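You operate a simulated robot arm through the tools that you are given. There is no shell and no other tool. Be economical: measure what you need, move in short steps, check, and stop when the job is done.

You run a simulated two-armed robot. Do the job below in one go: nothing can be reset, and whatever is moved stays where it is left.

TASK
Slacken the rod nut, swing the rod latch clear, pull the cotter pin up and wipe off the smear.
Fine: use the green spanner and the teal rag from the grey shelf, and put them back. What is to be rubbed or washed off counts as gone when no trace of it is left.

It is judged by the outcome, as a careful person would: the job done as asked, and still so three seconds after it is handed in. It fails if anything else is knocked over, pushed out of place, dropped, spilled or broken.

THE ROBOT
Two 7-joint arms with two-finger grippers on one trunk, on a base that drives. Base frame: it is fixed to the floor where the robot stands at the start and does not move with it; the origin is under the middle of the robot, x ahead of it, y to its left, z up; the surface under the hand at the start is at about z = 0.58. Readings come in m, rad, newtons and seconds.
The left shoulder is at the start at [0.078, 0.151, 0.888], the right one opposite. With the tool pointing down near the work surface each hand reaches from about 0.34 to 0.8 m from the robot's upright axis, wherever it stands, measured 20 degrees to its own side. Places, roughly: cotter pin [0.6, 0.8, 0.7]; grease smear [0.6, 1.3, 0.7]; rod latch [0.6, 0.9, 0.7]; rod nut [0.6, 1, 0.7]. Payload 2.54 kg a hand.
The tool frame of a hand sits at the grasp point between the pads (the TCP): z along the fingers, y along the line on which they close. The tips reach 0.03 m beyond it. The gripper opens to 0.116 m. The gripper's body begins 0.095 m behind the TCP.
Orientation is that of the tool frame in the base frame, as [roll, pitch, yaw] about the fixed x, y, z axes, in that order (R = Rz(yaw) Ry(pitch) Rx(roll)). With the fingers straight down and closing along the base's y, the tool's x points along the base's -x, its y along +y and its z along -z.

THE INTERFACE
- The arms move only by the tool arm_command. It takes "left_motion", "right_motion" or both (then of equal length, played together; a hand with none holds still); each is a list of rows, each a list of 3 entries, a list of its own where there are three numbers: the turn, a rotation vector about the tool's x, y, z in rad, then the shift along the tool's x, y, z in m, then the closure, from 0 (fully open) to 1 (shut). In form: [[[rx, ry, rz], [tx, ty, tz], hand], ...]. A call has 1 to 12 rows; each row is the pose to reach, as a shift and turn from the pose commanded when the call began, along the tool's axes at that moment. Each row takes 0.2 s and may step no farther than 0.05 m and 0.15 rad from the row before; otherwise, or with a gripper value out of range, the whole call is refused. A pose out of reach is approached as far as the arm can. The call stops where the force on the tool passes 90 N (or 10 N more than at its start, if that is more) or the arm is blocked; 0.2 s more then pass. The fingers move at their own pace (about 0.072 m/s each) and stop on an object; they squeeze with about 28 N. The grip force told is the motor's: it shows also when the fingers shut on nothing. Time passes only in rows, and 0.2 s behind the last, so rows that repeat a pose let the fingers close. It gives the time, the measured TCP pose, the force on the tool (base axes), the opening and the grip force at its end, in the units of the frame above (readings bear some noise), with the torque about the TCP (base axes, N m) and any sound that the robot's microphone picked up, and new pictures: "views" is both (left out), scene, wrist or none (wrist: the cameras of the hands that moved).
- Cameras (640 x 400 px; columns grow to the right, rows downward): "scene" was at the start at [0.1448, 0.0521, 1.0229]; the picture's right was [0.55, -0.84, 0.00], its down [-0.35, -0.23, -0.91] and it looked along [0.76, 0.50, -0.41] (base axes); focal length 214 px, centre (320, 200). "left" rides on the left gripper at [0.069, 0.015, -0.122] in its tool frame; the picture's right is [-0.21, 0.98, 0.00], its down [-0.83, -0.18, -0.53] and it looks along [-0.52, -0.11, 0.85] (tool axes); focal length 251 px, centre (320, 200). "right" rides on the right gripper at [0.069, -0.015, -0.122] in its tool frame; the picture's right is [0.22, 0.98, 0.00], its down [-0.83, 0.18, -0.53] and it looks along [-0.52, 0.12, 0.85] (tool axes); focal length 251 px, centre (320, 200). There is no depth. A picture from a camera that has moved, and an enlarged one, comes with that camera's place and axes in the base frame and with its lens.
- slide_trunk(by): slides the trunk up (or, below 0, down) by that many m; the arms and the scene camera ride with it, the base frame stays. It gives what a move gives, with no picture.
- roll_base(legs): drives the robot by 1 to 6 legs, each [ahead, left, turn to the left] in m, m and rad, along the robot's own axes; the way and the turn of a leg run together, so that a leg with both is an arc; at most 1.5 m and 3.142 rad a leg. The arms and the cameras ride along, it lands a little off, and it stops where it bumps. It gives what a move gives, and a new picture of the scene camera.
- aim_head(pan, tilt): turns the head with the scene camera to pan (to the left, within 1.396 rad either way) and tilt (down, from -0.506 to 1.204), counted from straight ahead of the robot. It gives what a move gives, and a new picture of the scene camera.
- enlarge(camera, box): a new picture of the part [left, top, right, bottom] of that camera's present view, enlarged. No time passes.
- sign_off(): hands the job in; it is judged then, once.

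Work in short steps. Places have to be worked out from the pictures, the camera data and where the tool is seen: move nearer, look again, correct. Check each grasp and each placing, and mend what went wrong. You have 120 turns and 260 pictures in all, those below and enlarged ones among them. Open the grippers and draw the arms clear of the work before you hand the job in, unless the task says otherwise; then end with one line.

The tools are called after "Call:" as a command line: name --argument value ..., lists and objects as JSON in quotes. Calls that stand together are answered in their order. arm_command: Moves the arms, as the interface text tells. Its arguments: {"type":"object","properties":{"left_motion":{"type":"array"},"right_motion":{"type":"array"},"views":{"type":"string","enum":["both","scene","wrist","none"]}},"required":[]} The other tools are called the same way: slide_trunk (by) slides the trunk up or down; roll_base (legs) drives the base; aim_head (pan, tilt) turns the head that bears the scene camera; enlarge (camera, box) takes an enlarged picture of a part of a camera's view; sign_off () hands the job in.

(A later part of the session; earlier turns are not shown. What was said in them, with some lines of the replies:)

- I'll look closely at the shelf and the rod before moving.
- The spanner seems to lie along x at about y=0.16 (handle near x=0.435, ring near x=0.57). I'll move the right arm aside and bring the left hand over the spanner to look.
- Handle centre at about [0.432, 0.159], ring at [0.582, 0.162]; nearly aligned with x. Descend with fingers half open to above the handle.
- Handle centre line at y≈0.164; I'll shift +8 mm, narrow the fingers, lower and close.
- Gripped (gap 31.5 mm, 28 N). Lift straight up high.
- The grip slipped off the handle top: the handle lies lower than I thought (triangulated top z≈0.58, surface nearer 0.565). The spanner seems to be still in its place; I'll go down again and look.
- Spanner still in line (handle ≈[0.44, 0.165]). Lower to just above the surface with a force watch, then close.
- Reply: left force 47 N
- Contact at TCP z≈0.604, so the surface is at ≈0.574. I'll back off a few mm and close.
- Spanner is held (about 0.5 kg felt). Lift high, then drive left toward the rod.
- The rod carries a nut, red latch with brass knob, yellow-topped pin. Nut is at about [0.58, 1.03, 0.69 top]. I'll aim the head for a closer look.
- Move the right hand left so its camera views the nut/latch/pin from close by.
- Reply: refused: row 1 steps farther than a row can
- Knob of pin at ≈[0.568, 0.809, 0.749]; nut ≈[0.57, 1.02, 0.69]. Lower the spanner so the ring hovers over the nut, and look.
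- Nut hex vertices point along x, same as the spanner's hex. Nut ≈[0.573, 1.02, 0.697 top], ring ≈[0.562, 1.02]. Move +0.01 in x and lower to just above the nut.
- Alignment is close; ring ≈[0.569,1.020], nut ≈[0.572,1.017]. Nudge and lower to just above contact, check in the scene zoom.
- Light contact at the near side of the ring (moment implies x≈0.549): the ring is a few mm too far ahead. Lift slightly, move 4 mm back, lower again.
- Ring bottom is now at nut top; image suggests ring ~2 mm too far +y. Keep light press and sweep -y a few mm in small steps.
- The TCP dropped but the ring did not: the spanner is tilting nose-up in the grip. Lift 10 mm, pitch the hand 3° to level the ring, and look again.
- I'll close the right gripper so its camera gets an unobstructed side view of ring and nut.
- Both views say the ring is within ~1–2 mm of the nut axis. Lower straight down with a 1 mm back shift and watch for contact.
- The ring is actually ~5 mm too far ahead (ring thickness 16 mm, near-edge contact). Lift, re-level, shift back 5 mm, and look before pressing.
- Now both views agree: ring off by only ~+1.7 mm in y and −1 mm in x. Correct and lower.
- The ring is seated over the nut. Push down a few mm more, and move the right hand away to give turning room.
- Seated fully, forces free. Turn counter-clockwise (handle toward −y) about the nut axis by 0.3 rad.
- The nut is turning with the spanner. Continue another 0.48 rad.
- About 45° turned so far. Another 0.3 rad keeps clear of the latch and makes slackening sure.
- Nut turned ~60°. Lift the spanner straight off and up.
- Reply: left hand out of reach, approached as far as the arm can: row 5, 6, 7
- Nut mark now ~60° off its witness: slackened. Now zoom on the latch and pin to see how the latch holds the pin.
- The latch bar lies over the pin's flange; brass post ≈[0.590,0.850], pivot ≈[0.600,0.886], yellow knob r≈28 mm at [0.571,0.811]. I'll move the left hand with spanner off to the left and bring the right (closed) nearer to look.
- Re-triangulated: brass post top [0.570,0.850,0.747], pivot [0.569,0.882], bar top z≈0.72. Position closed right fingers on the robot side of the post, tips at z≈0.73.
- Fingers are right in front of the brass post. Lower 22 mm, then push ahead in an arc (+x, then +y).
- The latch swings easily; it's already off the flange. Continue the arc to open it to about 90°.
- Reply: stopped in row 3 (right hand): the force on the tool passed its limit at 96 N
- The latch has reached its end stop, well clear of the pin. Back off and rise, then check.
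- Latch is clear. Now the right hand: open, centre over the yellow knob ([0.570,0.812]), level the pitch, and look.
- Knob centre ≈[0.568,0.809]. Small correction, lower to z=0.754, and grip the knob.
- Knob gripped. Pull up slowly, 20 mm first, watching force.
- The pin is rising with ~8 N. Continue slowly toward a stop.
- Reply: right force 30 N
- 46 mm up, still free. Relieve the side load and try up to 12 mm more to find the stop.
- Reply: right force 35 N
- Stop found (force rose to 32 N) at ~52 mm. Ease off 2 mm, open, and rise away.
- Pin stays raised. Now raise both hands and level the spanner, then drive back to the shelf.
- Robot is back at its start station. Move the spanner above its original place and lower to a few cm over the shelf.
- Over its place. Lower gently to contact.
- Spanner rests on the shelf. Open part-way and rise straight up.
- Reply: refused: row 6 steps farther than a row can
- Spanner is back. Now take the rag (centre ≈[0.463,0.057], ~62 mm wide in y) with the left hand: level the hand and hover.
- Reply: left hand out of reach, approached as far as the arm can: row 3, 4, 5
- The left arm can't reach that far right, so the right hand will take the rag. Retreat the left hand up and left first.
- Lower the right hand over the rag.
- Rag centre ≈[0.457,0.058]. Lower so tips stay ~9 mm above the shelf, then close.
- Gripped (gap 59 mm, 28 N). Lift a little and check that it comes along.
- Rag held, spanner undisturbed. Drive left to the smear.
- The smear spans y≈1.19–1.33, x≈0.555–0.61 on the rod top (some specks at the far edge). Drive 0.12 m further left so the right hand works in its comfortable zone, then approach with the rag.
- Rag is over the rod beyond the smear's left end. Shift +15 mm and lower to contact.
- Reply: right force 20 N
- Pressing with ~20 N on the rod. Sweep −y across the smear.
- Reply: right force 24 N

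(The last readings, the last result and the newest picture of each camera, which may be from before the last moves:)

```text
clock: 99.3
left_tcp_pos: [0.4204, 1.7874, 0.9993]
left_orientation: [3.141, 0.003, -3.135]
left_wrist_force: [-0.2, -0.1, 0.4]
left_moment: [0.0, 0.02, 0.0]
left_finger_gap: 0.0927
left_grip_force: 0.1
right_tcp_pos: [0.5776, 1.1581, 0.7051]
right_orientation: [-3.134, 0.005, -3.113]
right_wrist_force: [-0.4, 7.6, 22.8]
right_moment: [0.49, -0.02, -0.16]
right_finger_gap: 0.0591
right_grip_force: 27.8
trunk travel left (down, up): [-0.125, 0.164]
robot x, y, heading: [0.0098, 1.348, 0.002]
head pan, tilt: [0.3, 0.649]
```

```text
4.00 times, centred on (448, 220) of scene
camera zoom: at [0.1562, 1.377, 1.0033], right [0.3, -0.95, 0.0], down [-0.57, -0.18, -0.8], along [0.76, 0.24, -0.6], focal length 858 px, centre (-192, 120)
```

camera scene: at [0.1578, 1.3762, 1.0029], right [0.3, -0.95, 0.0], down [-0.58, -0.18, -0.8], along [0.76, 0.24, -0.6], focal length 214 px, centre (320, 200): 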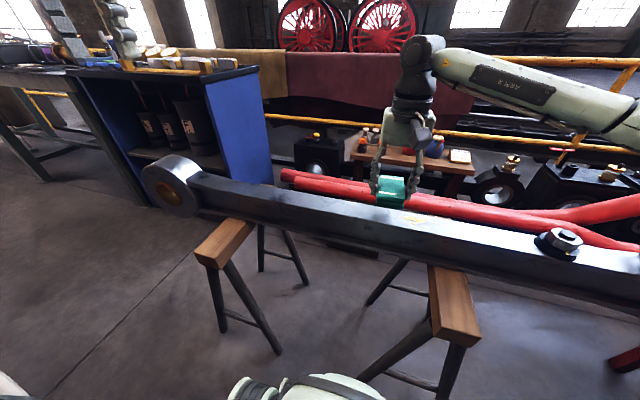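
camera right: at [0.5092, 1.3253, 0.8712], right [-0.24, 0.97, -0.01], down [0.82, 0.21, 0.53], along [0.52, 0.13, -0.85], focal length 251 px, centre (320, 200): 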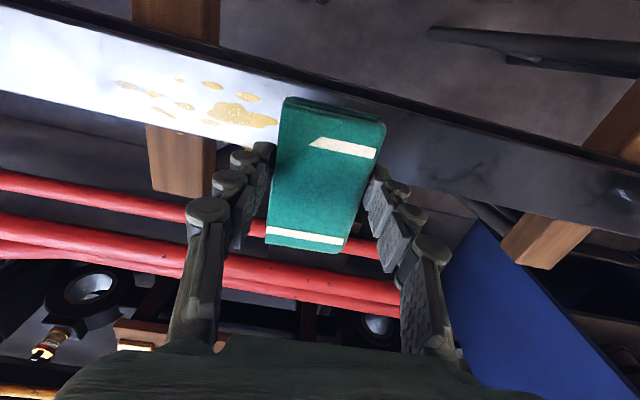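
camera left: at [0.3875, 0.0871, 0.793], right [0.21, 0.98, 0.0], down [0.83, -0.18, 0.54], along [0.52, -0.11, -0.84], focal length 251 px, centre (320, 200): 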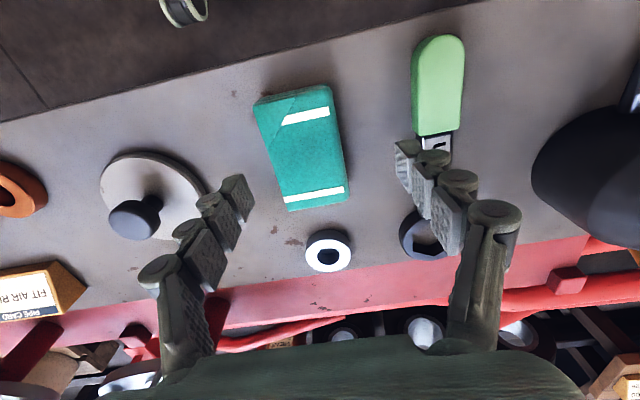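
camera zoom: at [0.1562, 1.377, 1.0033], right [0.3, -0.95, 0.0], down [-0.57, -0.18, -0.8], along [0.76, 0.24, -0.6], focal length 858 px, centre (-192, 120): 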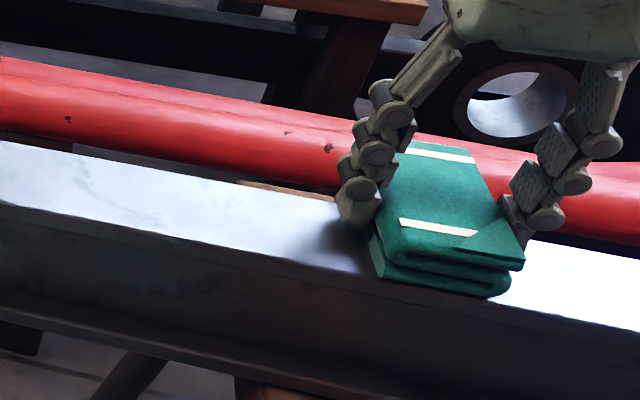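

Looks clean behind the rag. Sweep back once more with a small x offset, then lift and inspect.

Call:
arm_command --right_motion '[[[0, 0, 0], [0.008, 0.018, 0], 1], [[0, 0, 0], [0.008, 0.038, 0], 1], [[0, 0, 0], [0.008, 0.058, 0], 1], [[0, 0, 0], [0.008, 0.078, 0], 1], [[0, 0, 0], [0.008, 0.098, 0], 1], [[0, 0, 0], [0.008, 0.118, 0], 1], [[0, 0, 0], [0.008, 0.138, 0], 1], [[0, 0, 0], [0.008, 0.158, 0], 1], [[0, 0, 0], [0.008, 0.178, 0], 1], [[0, 0, 0], [0.008, 0.2, 0], 1], [[0, 0, 0], [0.008, 0.205, -0.04], 1], [[0, 0, 0], [0.008, 0.205, -0.085], 1]]' --views "wrist"

Call:
enlarge --camera "scene" --box '[336, 180, 496, 280]'

Call:
enlarge --camera "right" --box '[80, 20, 400, 220]'

```text
clock: 101.9
left_tcp_pos: [0.4209, 1.7875, 1.0001]
left_orientation: [3.139, 0.0, -3.135]
left_wrist_force: [-0.2, -0.2, 0.0]
left_moment: [0.01, -0.04, -0.01]
left_finger_gap: 0.0929
left_grip_force: 0.1
right_tcp_pos: [0.5639, 1.365, 0.7876]
right_orientation: [-3.137, 0.0, -3.112]
right_wrist_force: [0.1, 0.1, -1.0]
right_moment: [0.02, 0.04, -0.03]
right_finger_gap: 0.0588
right_grip_force: 27.9
trunk travel left (down, up): [-0.125, 0.164]
robot x, y, heading: [0.0056, 1.3449, 0.002]
head pan, tilt: [0.3, 0.649]
camera right: at [0.4959, 1.3461, 0.9109], right [-0.24, 0.97, -0.01], down [0.82, 0.21, 0.53], along [0.52, 0.13, -0.85], focal length 251 px, centre (320, 200)
```

right: 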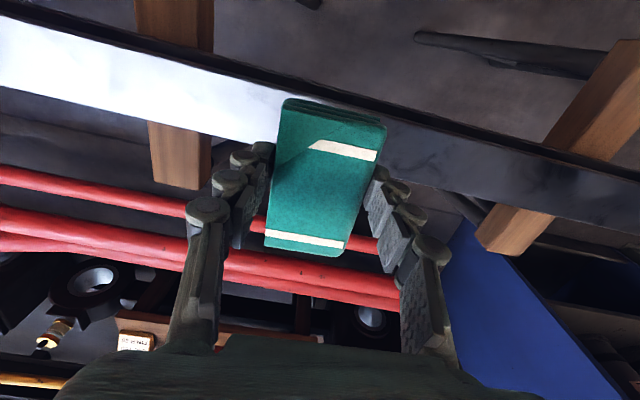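

```text
4.00 times, centred on (416, 230) of scene
camera zoom: at [0.1576, 1.3763, 1.0028], right [0.3, -0.95, 0.0], down [-0.58, -0.18, -0.8], along [0.76, 0.24, -0.6], focal length 858 px, centre (-64, 80)
```

zoom: 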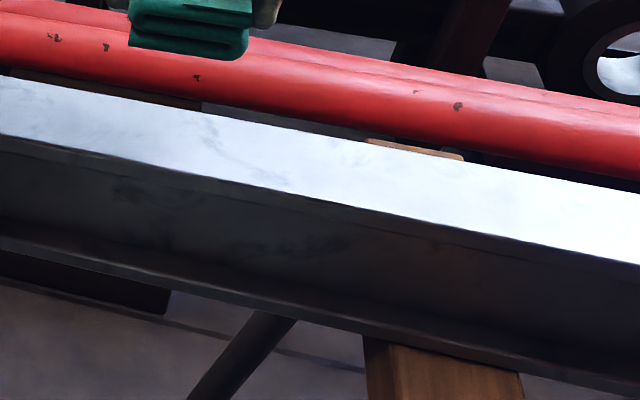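

```text
2.00 times, centred on (240, 120) of right
camera zoom: at [0.4959, 1.3461, 0.9109], right [-0.24, 0.97, -0.01], down [0.82, 0.21, 0.53], along [0.52, 0.13, -0.85], focal length 503 px, centre (480, 360)
```

zoom: 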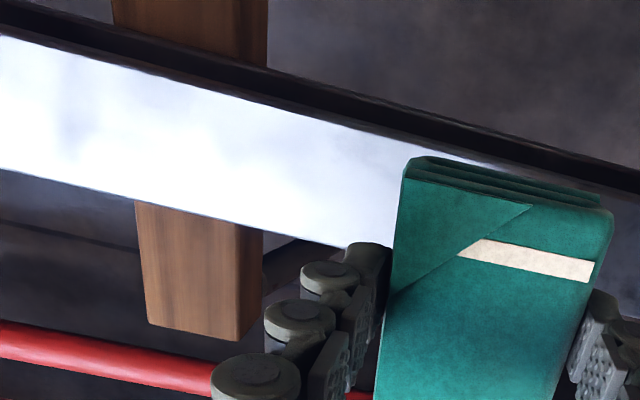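

Call:
enlarge --camera "scene" --box '[370, 198, 434, 238]'

Call:
enlarge --camera "scene" --box '[424, 208, 488, 248]'

```text
10.00 times, centred on (402, 218) of scene
camera zoom: at [0.1576, 1.3763, 1.0028], right [0.3, -0.95, 0.0], down [-0.58, -0.18, -0.8], along [0.76, 0.24, -0.6], focal length 2145 px, centre (-500, 20)
```

zoom: 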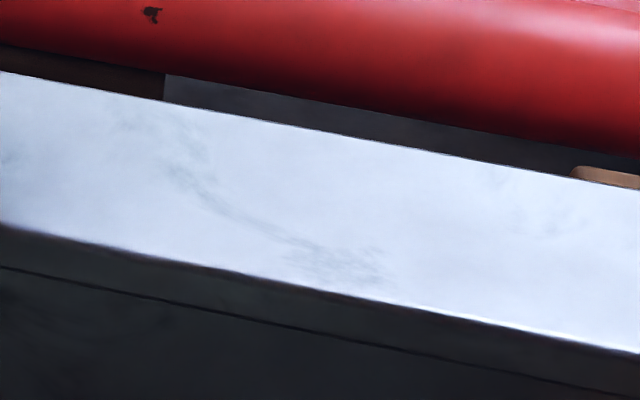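

```text
10.00 times, centred on (456, 228) of scene
camera zoom: at [0.1576, 1.3763, 1.0028], right [0.3, -0.95, 0.0], down [-0.58, -0.18, -0.8], along [0.76, 0.24, -0.6], focal length 2145 px, centre (-1040, -80)
```

zoom: 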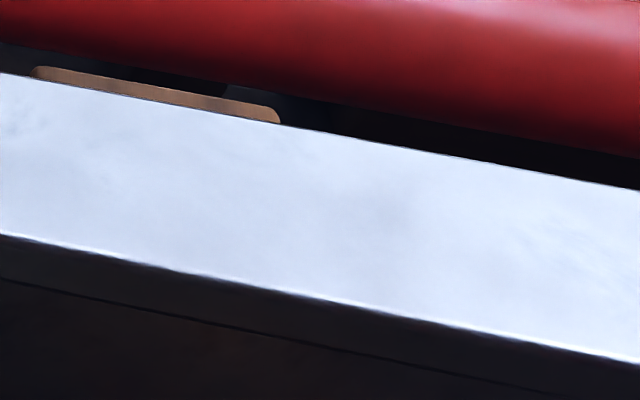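

The smear is entirely gone. Raise and retract the rag, then drive back to the shelf.

Call:
arm_command --right_motion '[[[0, 0, 0], [0.01, 0, -0.045], 1], [[0, 0, 0], [0.03, 0, -0.085], 1], [[0, 0, 0], [0.055, 0.01, -0.12], 1], [[0, 0, 0], [0.08, 0.025, -0.15], 1], [[0, 0, 0], [0.1, 0.04, -0.18], 1]]' --views "none"

Call:
roll_base --legs '[[0, -0.7, 0], [-0.006, -0.655, 0]]'

Call:
enlarge --camera "right" --box '[0, 0, 640, 400]'

```text
clock: 103.1
left_tcp_pos: [0.4213, 1.7876, 0.9992]
left_orientation: [3.14, 0.002, -3.136]
left_wrist_force: [-0.5, -0.3, -0.7]
left_moment: [0.01, 0.01, 0.0]
left_finger_gap: 0.0928
left_grip_force: 0.1
right_tcp_pos: [0.4633, 1.4045, 0.9684]
right_orientation: [-3.138, 0.002, -3.112]
right_wrist_force: [0.2, -0.8, -0.4]
right_moment: [0.0, -0.01, 0.05]
right_finger_gap: 0.0588
right_grip_force: 28.0
trunk travel left (down, up): [-0.125, 0.164]
robot x, y, heading: [0.0058, 1.3466, 0.005]
head pan, tilt: [0.3, 0.649]
```

```text
clock: 116.5
left_tcp_pos: [0.4396, 0.4609, 1.0]
left_orientation: [3.14, -0.001, -3.101]
left_wrist_force: [-0.2, 0.1, 0.2]
left_moment: [0.04, -0.02, 0.03]
left_finger_gap: 0.0928
left_grip_force: 0.0
right_tcp_pos: [0.4945, 0.0791, 0.9685]
right_orientation: [-3.137, -0.002, -3.078]
right_wrist_force: [0.6, 0.6, -0.2]
right_moment: [-0.04, 0.03, -0.04]
right_finger_gap: 0.0589
right_grip_force: 27.8
trunk travel left (down, up): [-0.125, 0.164]
robot x, y, heading: [0.0407, 0.0081, 0.035]
head pan, tilt: [0.3, 0.649]
camera scene: at [0.1893, 0.0419, 1.0029], right [0.33, -0.94, 0.0], down [-0.57, -0.2, -0.8], along [0.75, 0.27, -0.6], focal length 214 px, centre (320, 200)
```

scene: 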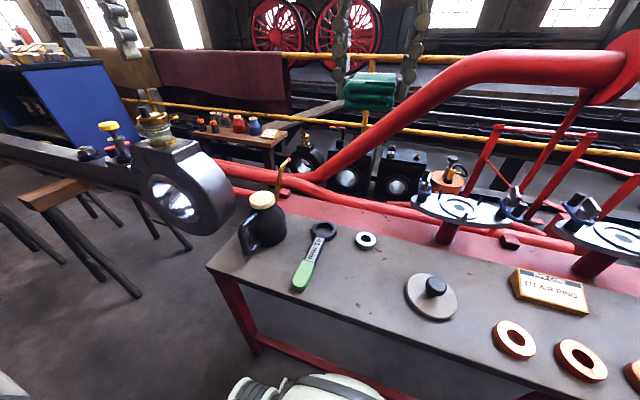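

```text
1.00 times, centred on (320, 200) of right (not enlarged: the box is as wide or as high as the picture)
camera zoom: at [0.4268, 0.0595, 1.0903], right [-0.28, 0.96, -0.01], down [0.81, 0.24, 0.53], along [0.51, 0.14, -0.85], focal length 251 px, centre (320, 200)
```

zoom: 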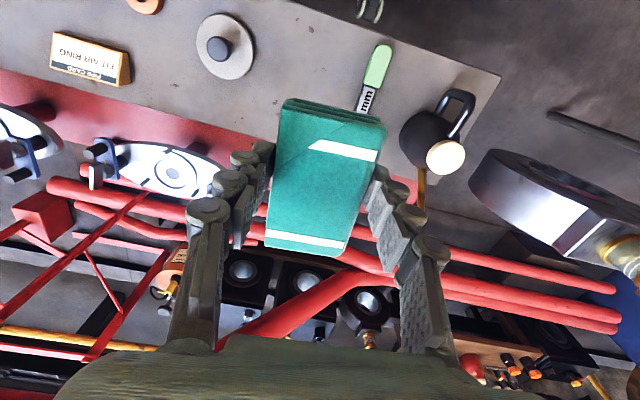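

Pin still up, spanner in place. Lower the rag above its original spot ([0.4565,0.0574]).

Call:
arm_command --right_motion '[[[0, 0, 0.018], [0.02, -0.01, 0.02], 1], [[0, 0, 0.036], [0.0393, -0.0193, 0.055], 1], [[0, 0, 0.036], [0.0393, -0.0193, 0.1], 1], [[0, 0, 0.036], [0.0393, -0.0193, 0.145], 1], [[0, 0, 0.036], [0.0393, -0.0193, 0.19], 1], [[0, 0, 0.036], [0.0393, -0.0193, 0.235], 1], [[0, 0, 0.036], [0.0393, -0.0193, 0.28], 1], [[0, 0, 0.036], [0.0393, -0.0193, 0.32], 1]]' --views "wrist"

Call:
enlarge --camera "scene" --box '[280, 190, 440, 290]'

```text
clock: 118.3
left_tcp_pos: [0.4396, 0.4605, 0.9993]
left_orientation: [3.141, -0.001, -3.103]
left_wrist_force: [-0.3, -0.1, -0.4]
left_moment: [0.01, -0.01, 0.0]
left_finger_gap: 0.0928
left_grip_force: 0.0
right_tcp_pos: [0.4552, 0.0554, 0.6465]
right_orientation: [-3.136, 0.0, -3.115]
right_wrist_force: [-0.2, -1.0, -0.5]
right_moment: [0.01, 0.0, -0.02]
right_finger_gap: 0.0589
right_grip_force: 28.3
trunk travel left (down, up): [-0.125, 0.164]
robot x, y, heading: [0.0425, 0.0096, 0.043]
head pan, tilt: [0.3, 0.649]
camera right: at [0.3867, 0.0377, 0.7688], right [-0.24, 0.97, -0.01], down [0.82, 0.21, 0.53], along [0.52, 0.12, -0.84], focal length 251 px, centre (320, 200)
```

right: 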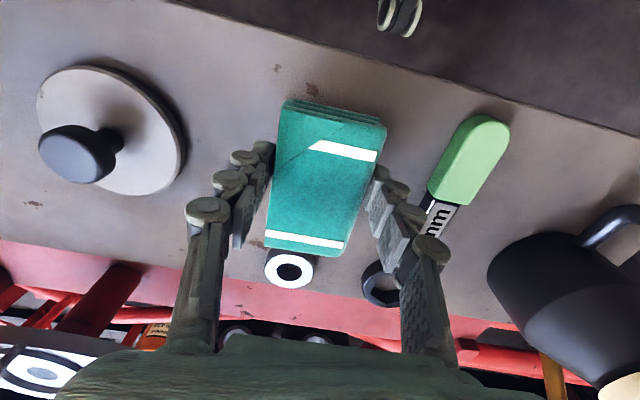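

```text
4.00 times, centred on (360, 240) of scene
camera zoom: at [0.1893, 0.0419, 1.0029], right [0.33, -0.94, 0.0], down [-0.57, -0.2, -0.8], along [0.75, 0.27, -0.6], focal length 858 px, centre (160, 40)
```

zoom: 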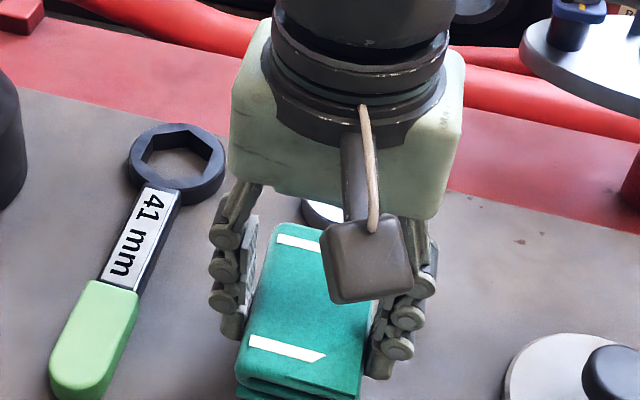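

Right over its place. Lower to contact, open modestly, and rise.

Call:
arm_command --right_motion '[[[0, 0, 0], [-0.001, 0.002, 0.015], 1], [[0, 0, 0], [-0.001, 0.002, 0.025], 1], [[0, 0, 0], [-0.001, 0.002, 0.031], 1], [[0, 0, 0], [-0.001, 0.002, 0.031], 0.4], [[0, 0, 0], [-0.001, 0.002, 0.031], 0.25], [[0, 0, 0], [-0.001, 0.002, 0.031], 0.25], [[0, 0, 0], [-0.001, 0.002, 0.01], 0.25], [[0, 0, 0], [-0.001, 0.002, -0.035], 0.25], [[0, 0, 0], [-0.001, 0.002, -0.08], 0.25], [[0, 0, 0], [-0.001, 0.002, -0.125], 0.25], [[0, 0, 0], [-0.001, 0.002, -0.17], 0.25]]' --views "wrist"

```text
clock: 120.7
left_tcp_pos: [0.4375, 0.4613, 0.9987]
left_orientation: [3.139, -0.001, -3.103]
left_wrist_force: [-0.2, -0.1, 0.4]
left_moment: [0.0, 0.02, 0.02]
left_finger_gap: 0.0928
left_grip_force: 0.1
right_tcp_pos: [0.4563, 0.0629, 0.8208]
right_orientation: [-3.134, 0.002, -3.114]
right_wrist_force: [-0.2, 0.6, 0.0]
right_moment: [-0.01, -0.03, -0.03]
right_finger_gap: 0.0872
right_grip_force: 0.1
trunk travel left (down, up): [-0.125, 0.164]
robot x, y, heading: [0.0457, 0.0083, 0.036]
head pan, tilt: [0.3, 0.649]
camera right: at [0.3872, 0.0456, 0.9429], right [-0.24, 0.97, -0.01], down [0.82, 0.21, 0.53], along [0.52, 0.12, -0.85], focal length 251 px, centre (320, 200)
```

right: 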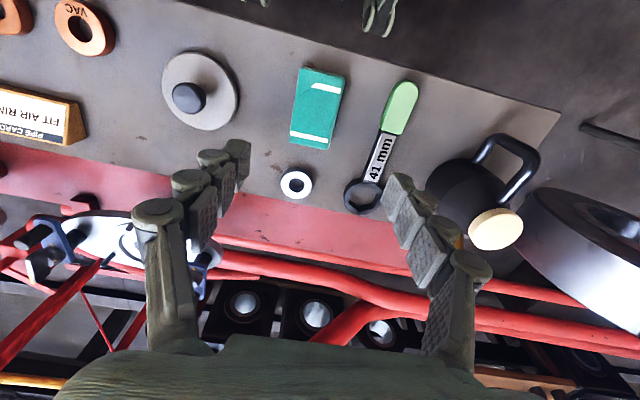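

Rag is back in place. Raise the right hand clear and open both, with a last look at the rod.

Call:
arm_command --right_motion '[[[0, 0, 0], [0.01, -0.02, -0.04], 0], [[0, 0, 0], [0.02, -0.05, -0.08], 0], [[0, 0, 0], [0.03, -0.08, -0.12], 0], [[0, 0, 0], [0.04, -0.11, -0.15], 0]]' --left_motion '[[[0, 0, 0], [0, 0, 0], 0], [[0, 0, 0], [0, 0, 0], 0], [[0, 0, 0], [0, 0, 0], 0], [[0, 0, 0], [0, 0, 0], 0]]' --views "scene"

Call:
aim_head --pan 0.75 --tilt 0.45

Call:
enlarge --camera "scene" --box '[160, 110, 400, 260]'

```text
refused: row 2 steps farther than a row can; nothing moved
```

```text
clock: 121.6
left_tcp_pos: [0.44, 0.4621, 0.9994]
left_orientation: [3.141, -0.001, -3.101]
left_wrist_force: [-1.1, -0.4, -0.2]
left_moment: [-0.01, -0.01, 0.03]
left_finger_gap: 0.0926
left_grip_force: 0.1
right_tcp_pos: [0.4553, 0.0632, 0.8204]
right_orientation: [-3.136, 0.003, -3.113]
right_wrist_force: [0.9, 1.2, -0.8]
right_moment: [-0.01, 0.02, -0.05]
right_finger_gap: 0.0869
right_grip_force: 0.1
trunk travel left (down, up): [-0.125, 0.164]
robot x, y, heading: [0.042, 0.0091, 0.043]
head pan, tilt: [0.75, 0.45]
camera scene: at [0.1721, 0.0782, 1.0207], right [0.71, -0.7, 0.0], down [-0.31, -0.31, -0.9], along [0.63, 0.64, -0.44], focal length 214 px, centre (320, 200)
```

scene: 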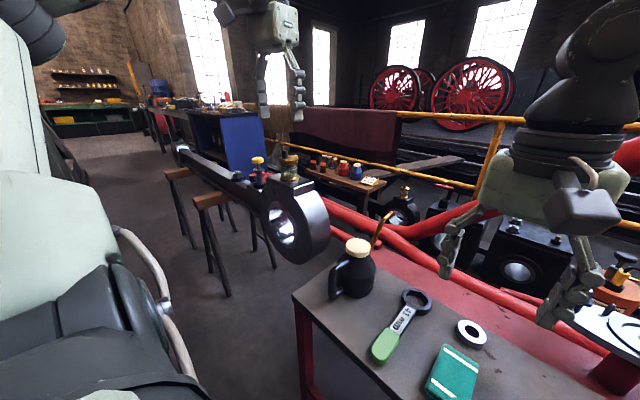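

```text
2.67 times, centred on (280, 185) of scene
camera zoom: at [0.1721, 0.0782, 1.0207], right [0.71, -0.7, 0.0], down [-0.31, -0.31, -0.9], along [0.63, 0.64, -0.44], focal length 572 px, centre (427, 240)
```

zoom: 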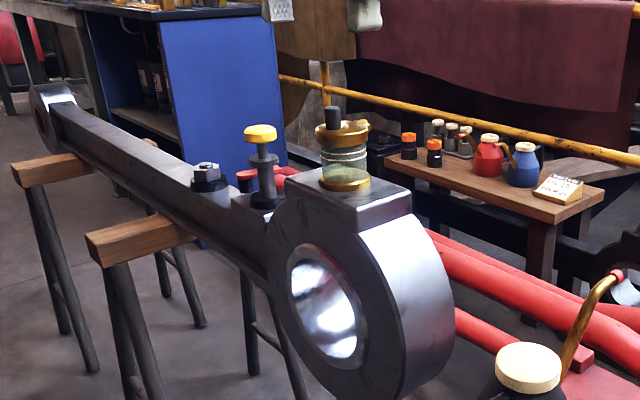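

All outcomes hold: pin up, latch clear, nut slack, smear gone, tools back. Open and draw the right arm clear.

Call:
arm_command --right_motion '[[[0, 0, 0], [0.01, -0.015, -0.035], 0], [[0, 0, 0], [0.015, -0.035, -0.07], 0], [[0, 0, 0], [0.02, -0.06, -0.105], 0], [[0, 0, 0], [0.03, -0.085, -0.14], 0]]' --left_motion '[[[0, 0, 0], [0, 0, 0], 0], [[0, 0, 0], [0, 0, 0], 0], [[0, 0, 0], [0, 0, 0], 0], [[0, 0, 0], [0, 0, 0], 0]]' --views "scene"

```text
clock: 122.6
left_tcp_pos: [0.4395, 0.4611, 0.9996]
left_orientation: [3.14, 0.0, -3.102]
left_wrist_force: [-0.4, 0.2, -0.1]
left_moment: [-0.01, -0.01, 0.03]
left_finger_gap: 0.1161
left_grip_force: 0.1
right_tcp_pos: [0.4305, -0.0248, 0.9606]
right_orientation: [-3.137, 0.001, -3.114]
right_wrist_force: [0.6, 1.1, 0.1]
right_moment: [-0.03, -0.01, 0.01]
right_finger_gap: 0.1163
right_grip_force: 0.0
trunk travel left (down, up): [-0.125, 0.164]
robot x, y, heading: [0.042, 0.0099, 0.039]
head pan, tilt: [0.75, 0.45]
camera scene: at [0.1719, 0.0781, 1.0208], right [0.71, -0.7, 0.0], down [-0.31, -0.31, -0.9], along [0.63, 0.64, -0.43], focal length 214 px, centre (320, 200)
```

scene: 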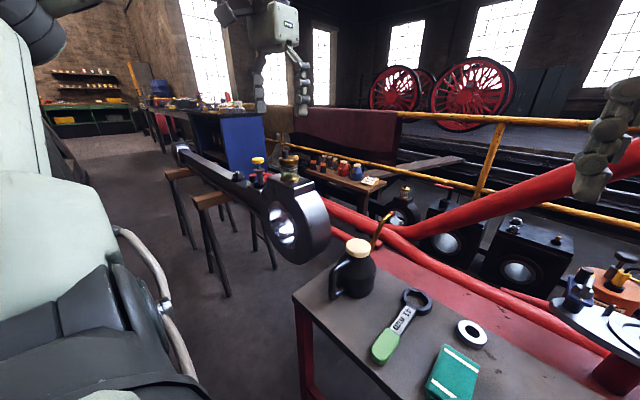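

Everything is in order; handing in.

Call:
sign_off

```text
The job is handed in.
```

The rod nut is slackened (about 60° counter-clockwise), the latch is swung clear to its stop, the cotter pin is up at its stop, the smear is wiped off with no trace left, and the green spanner and teal rag are back on the grey shelf.
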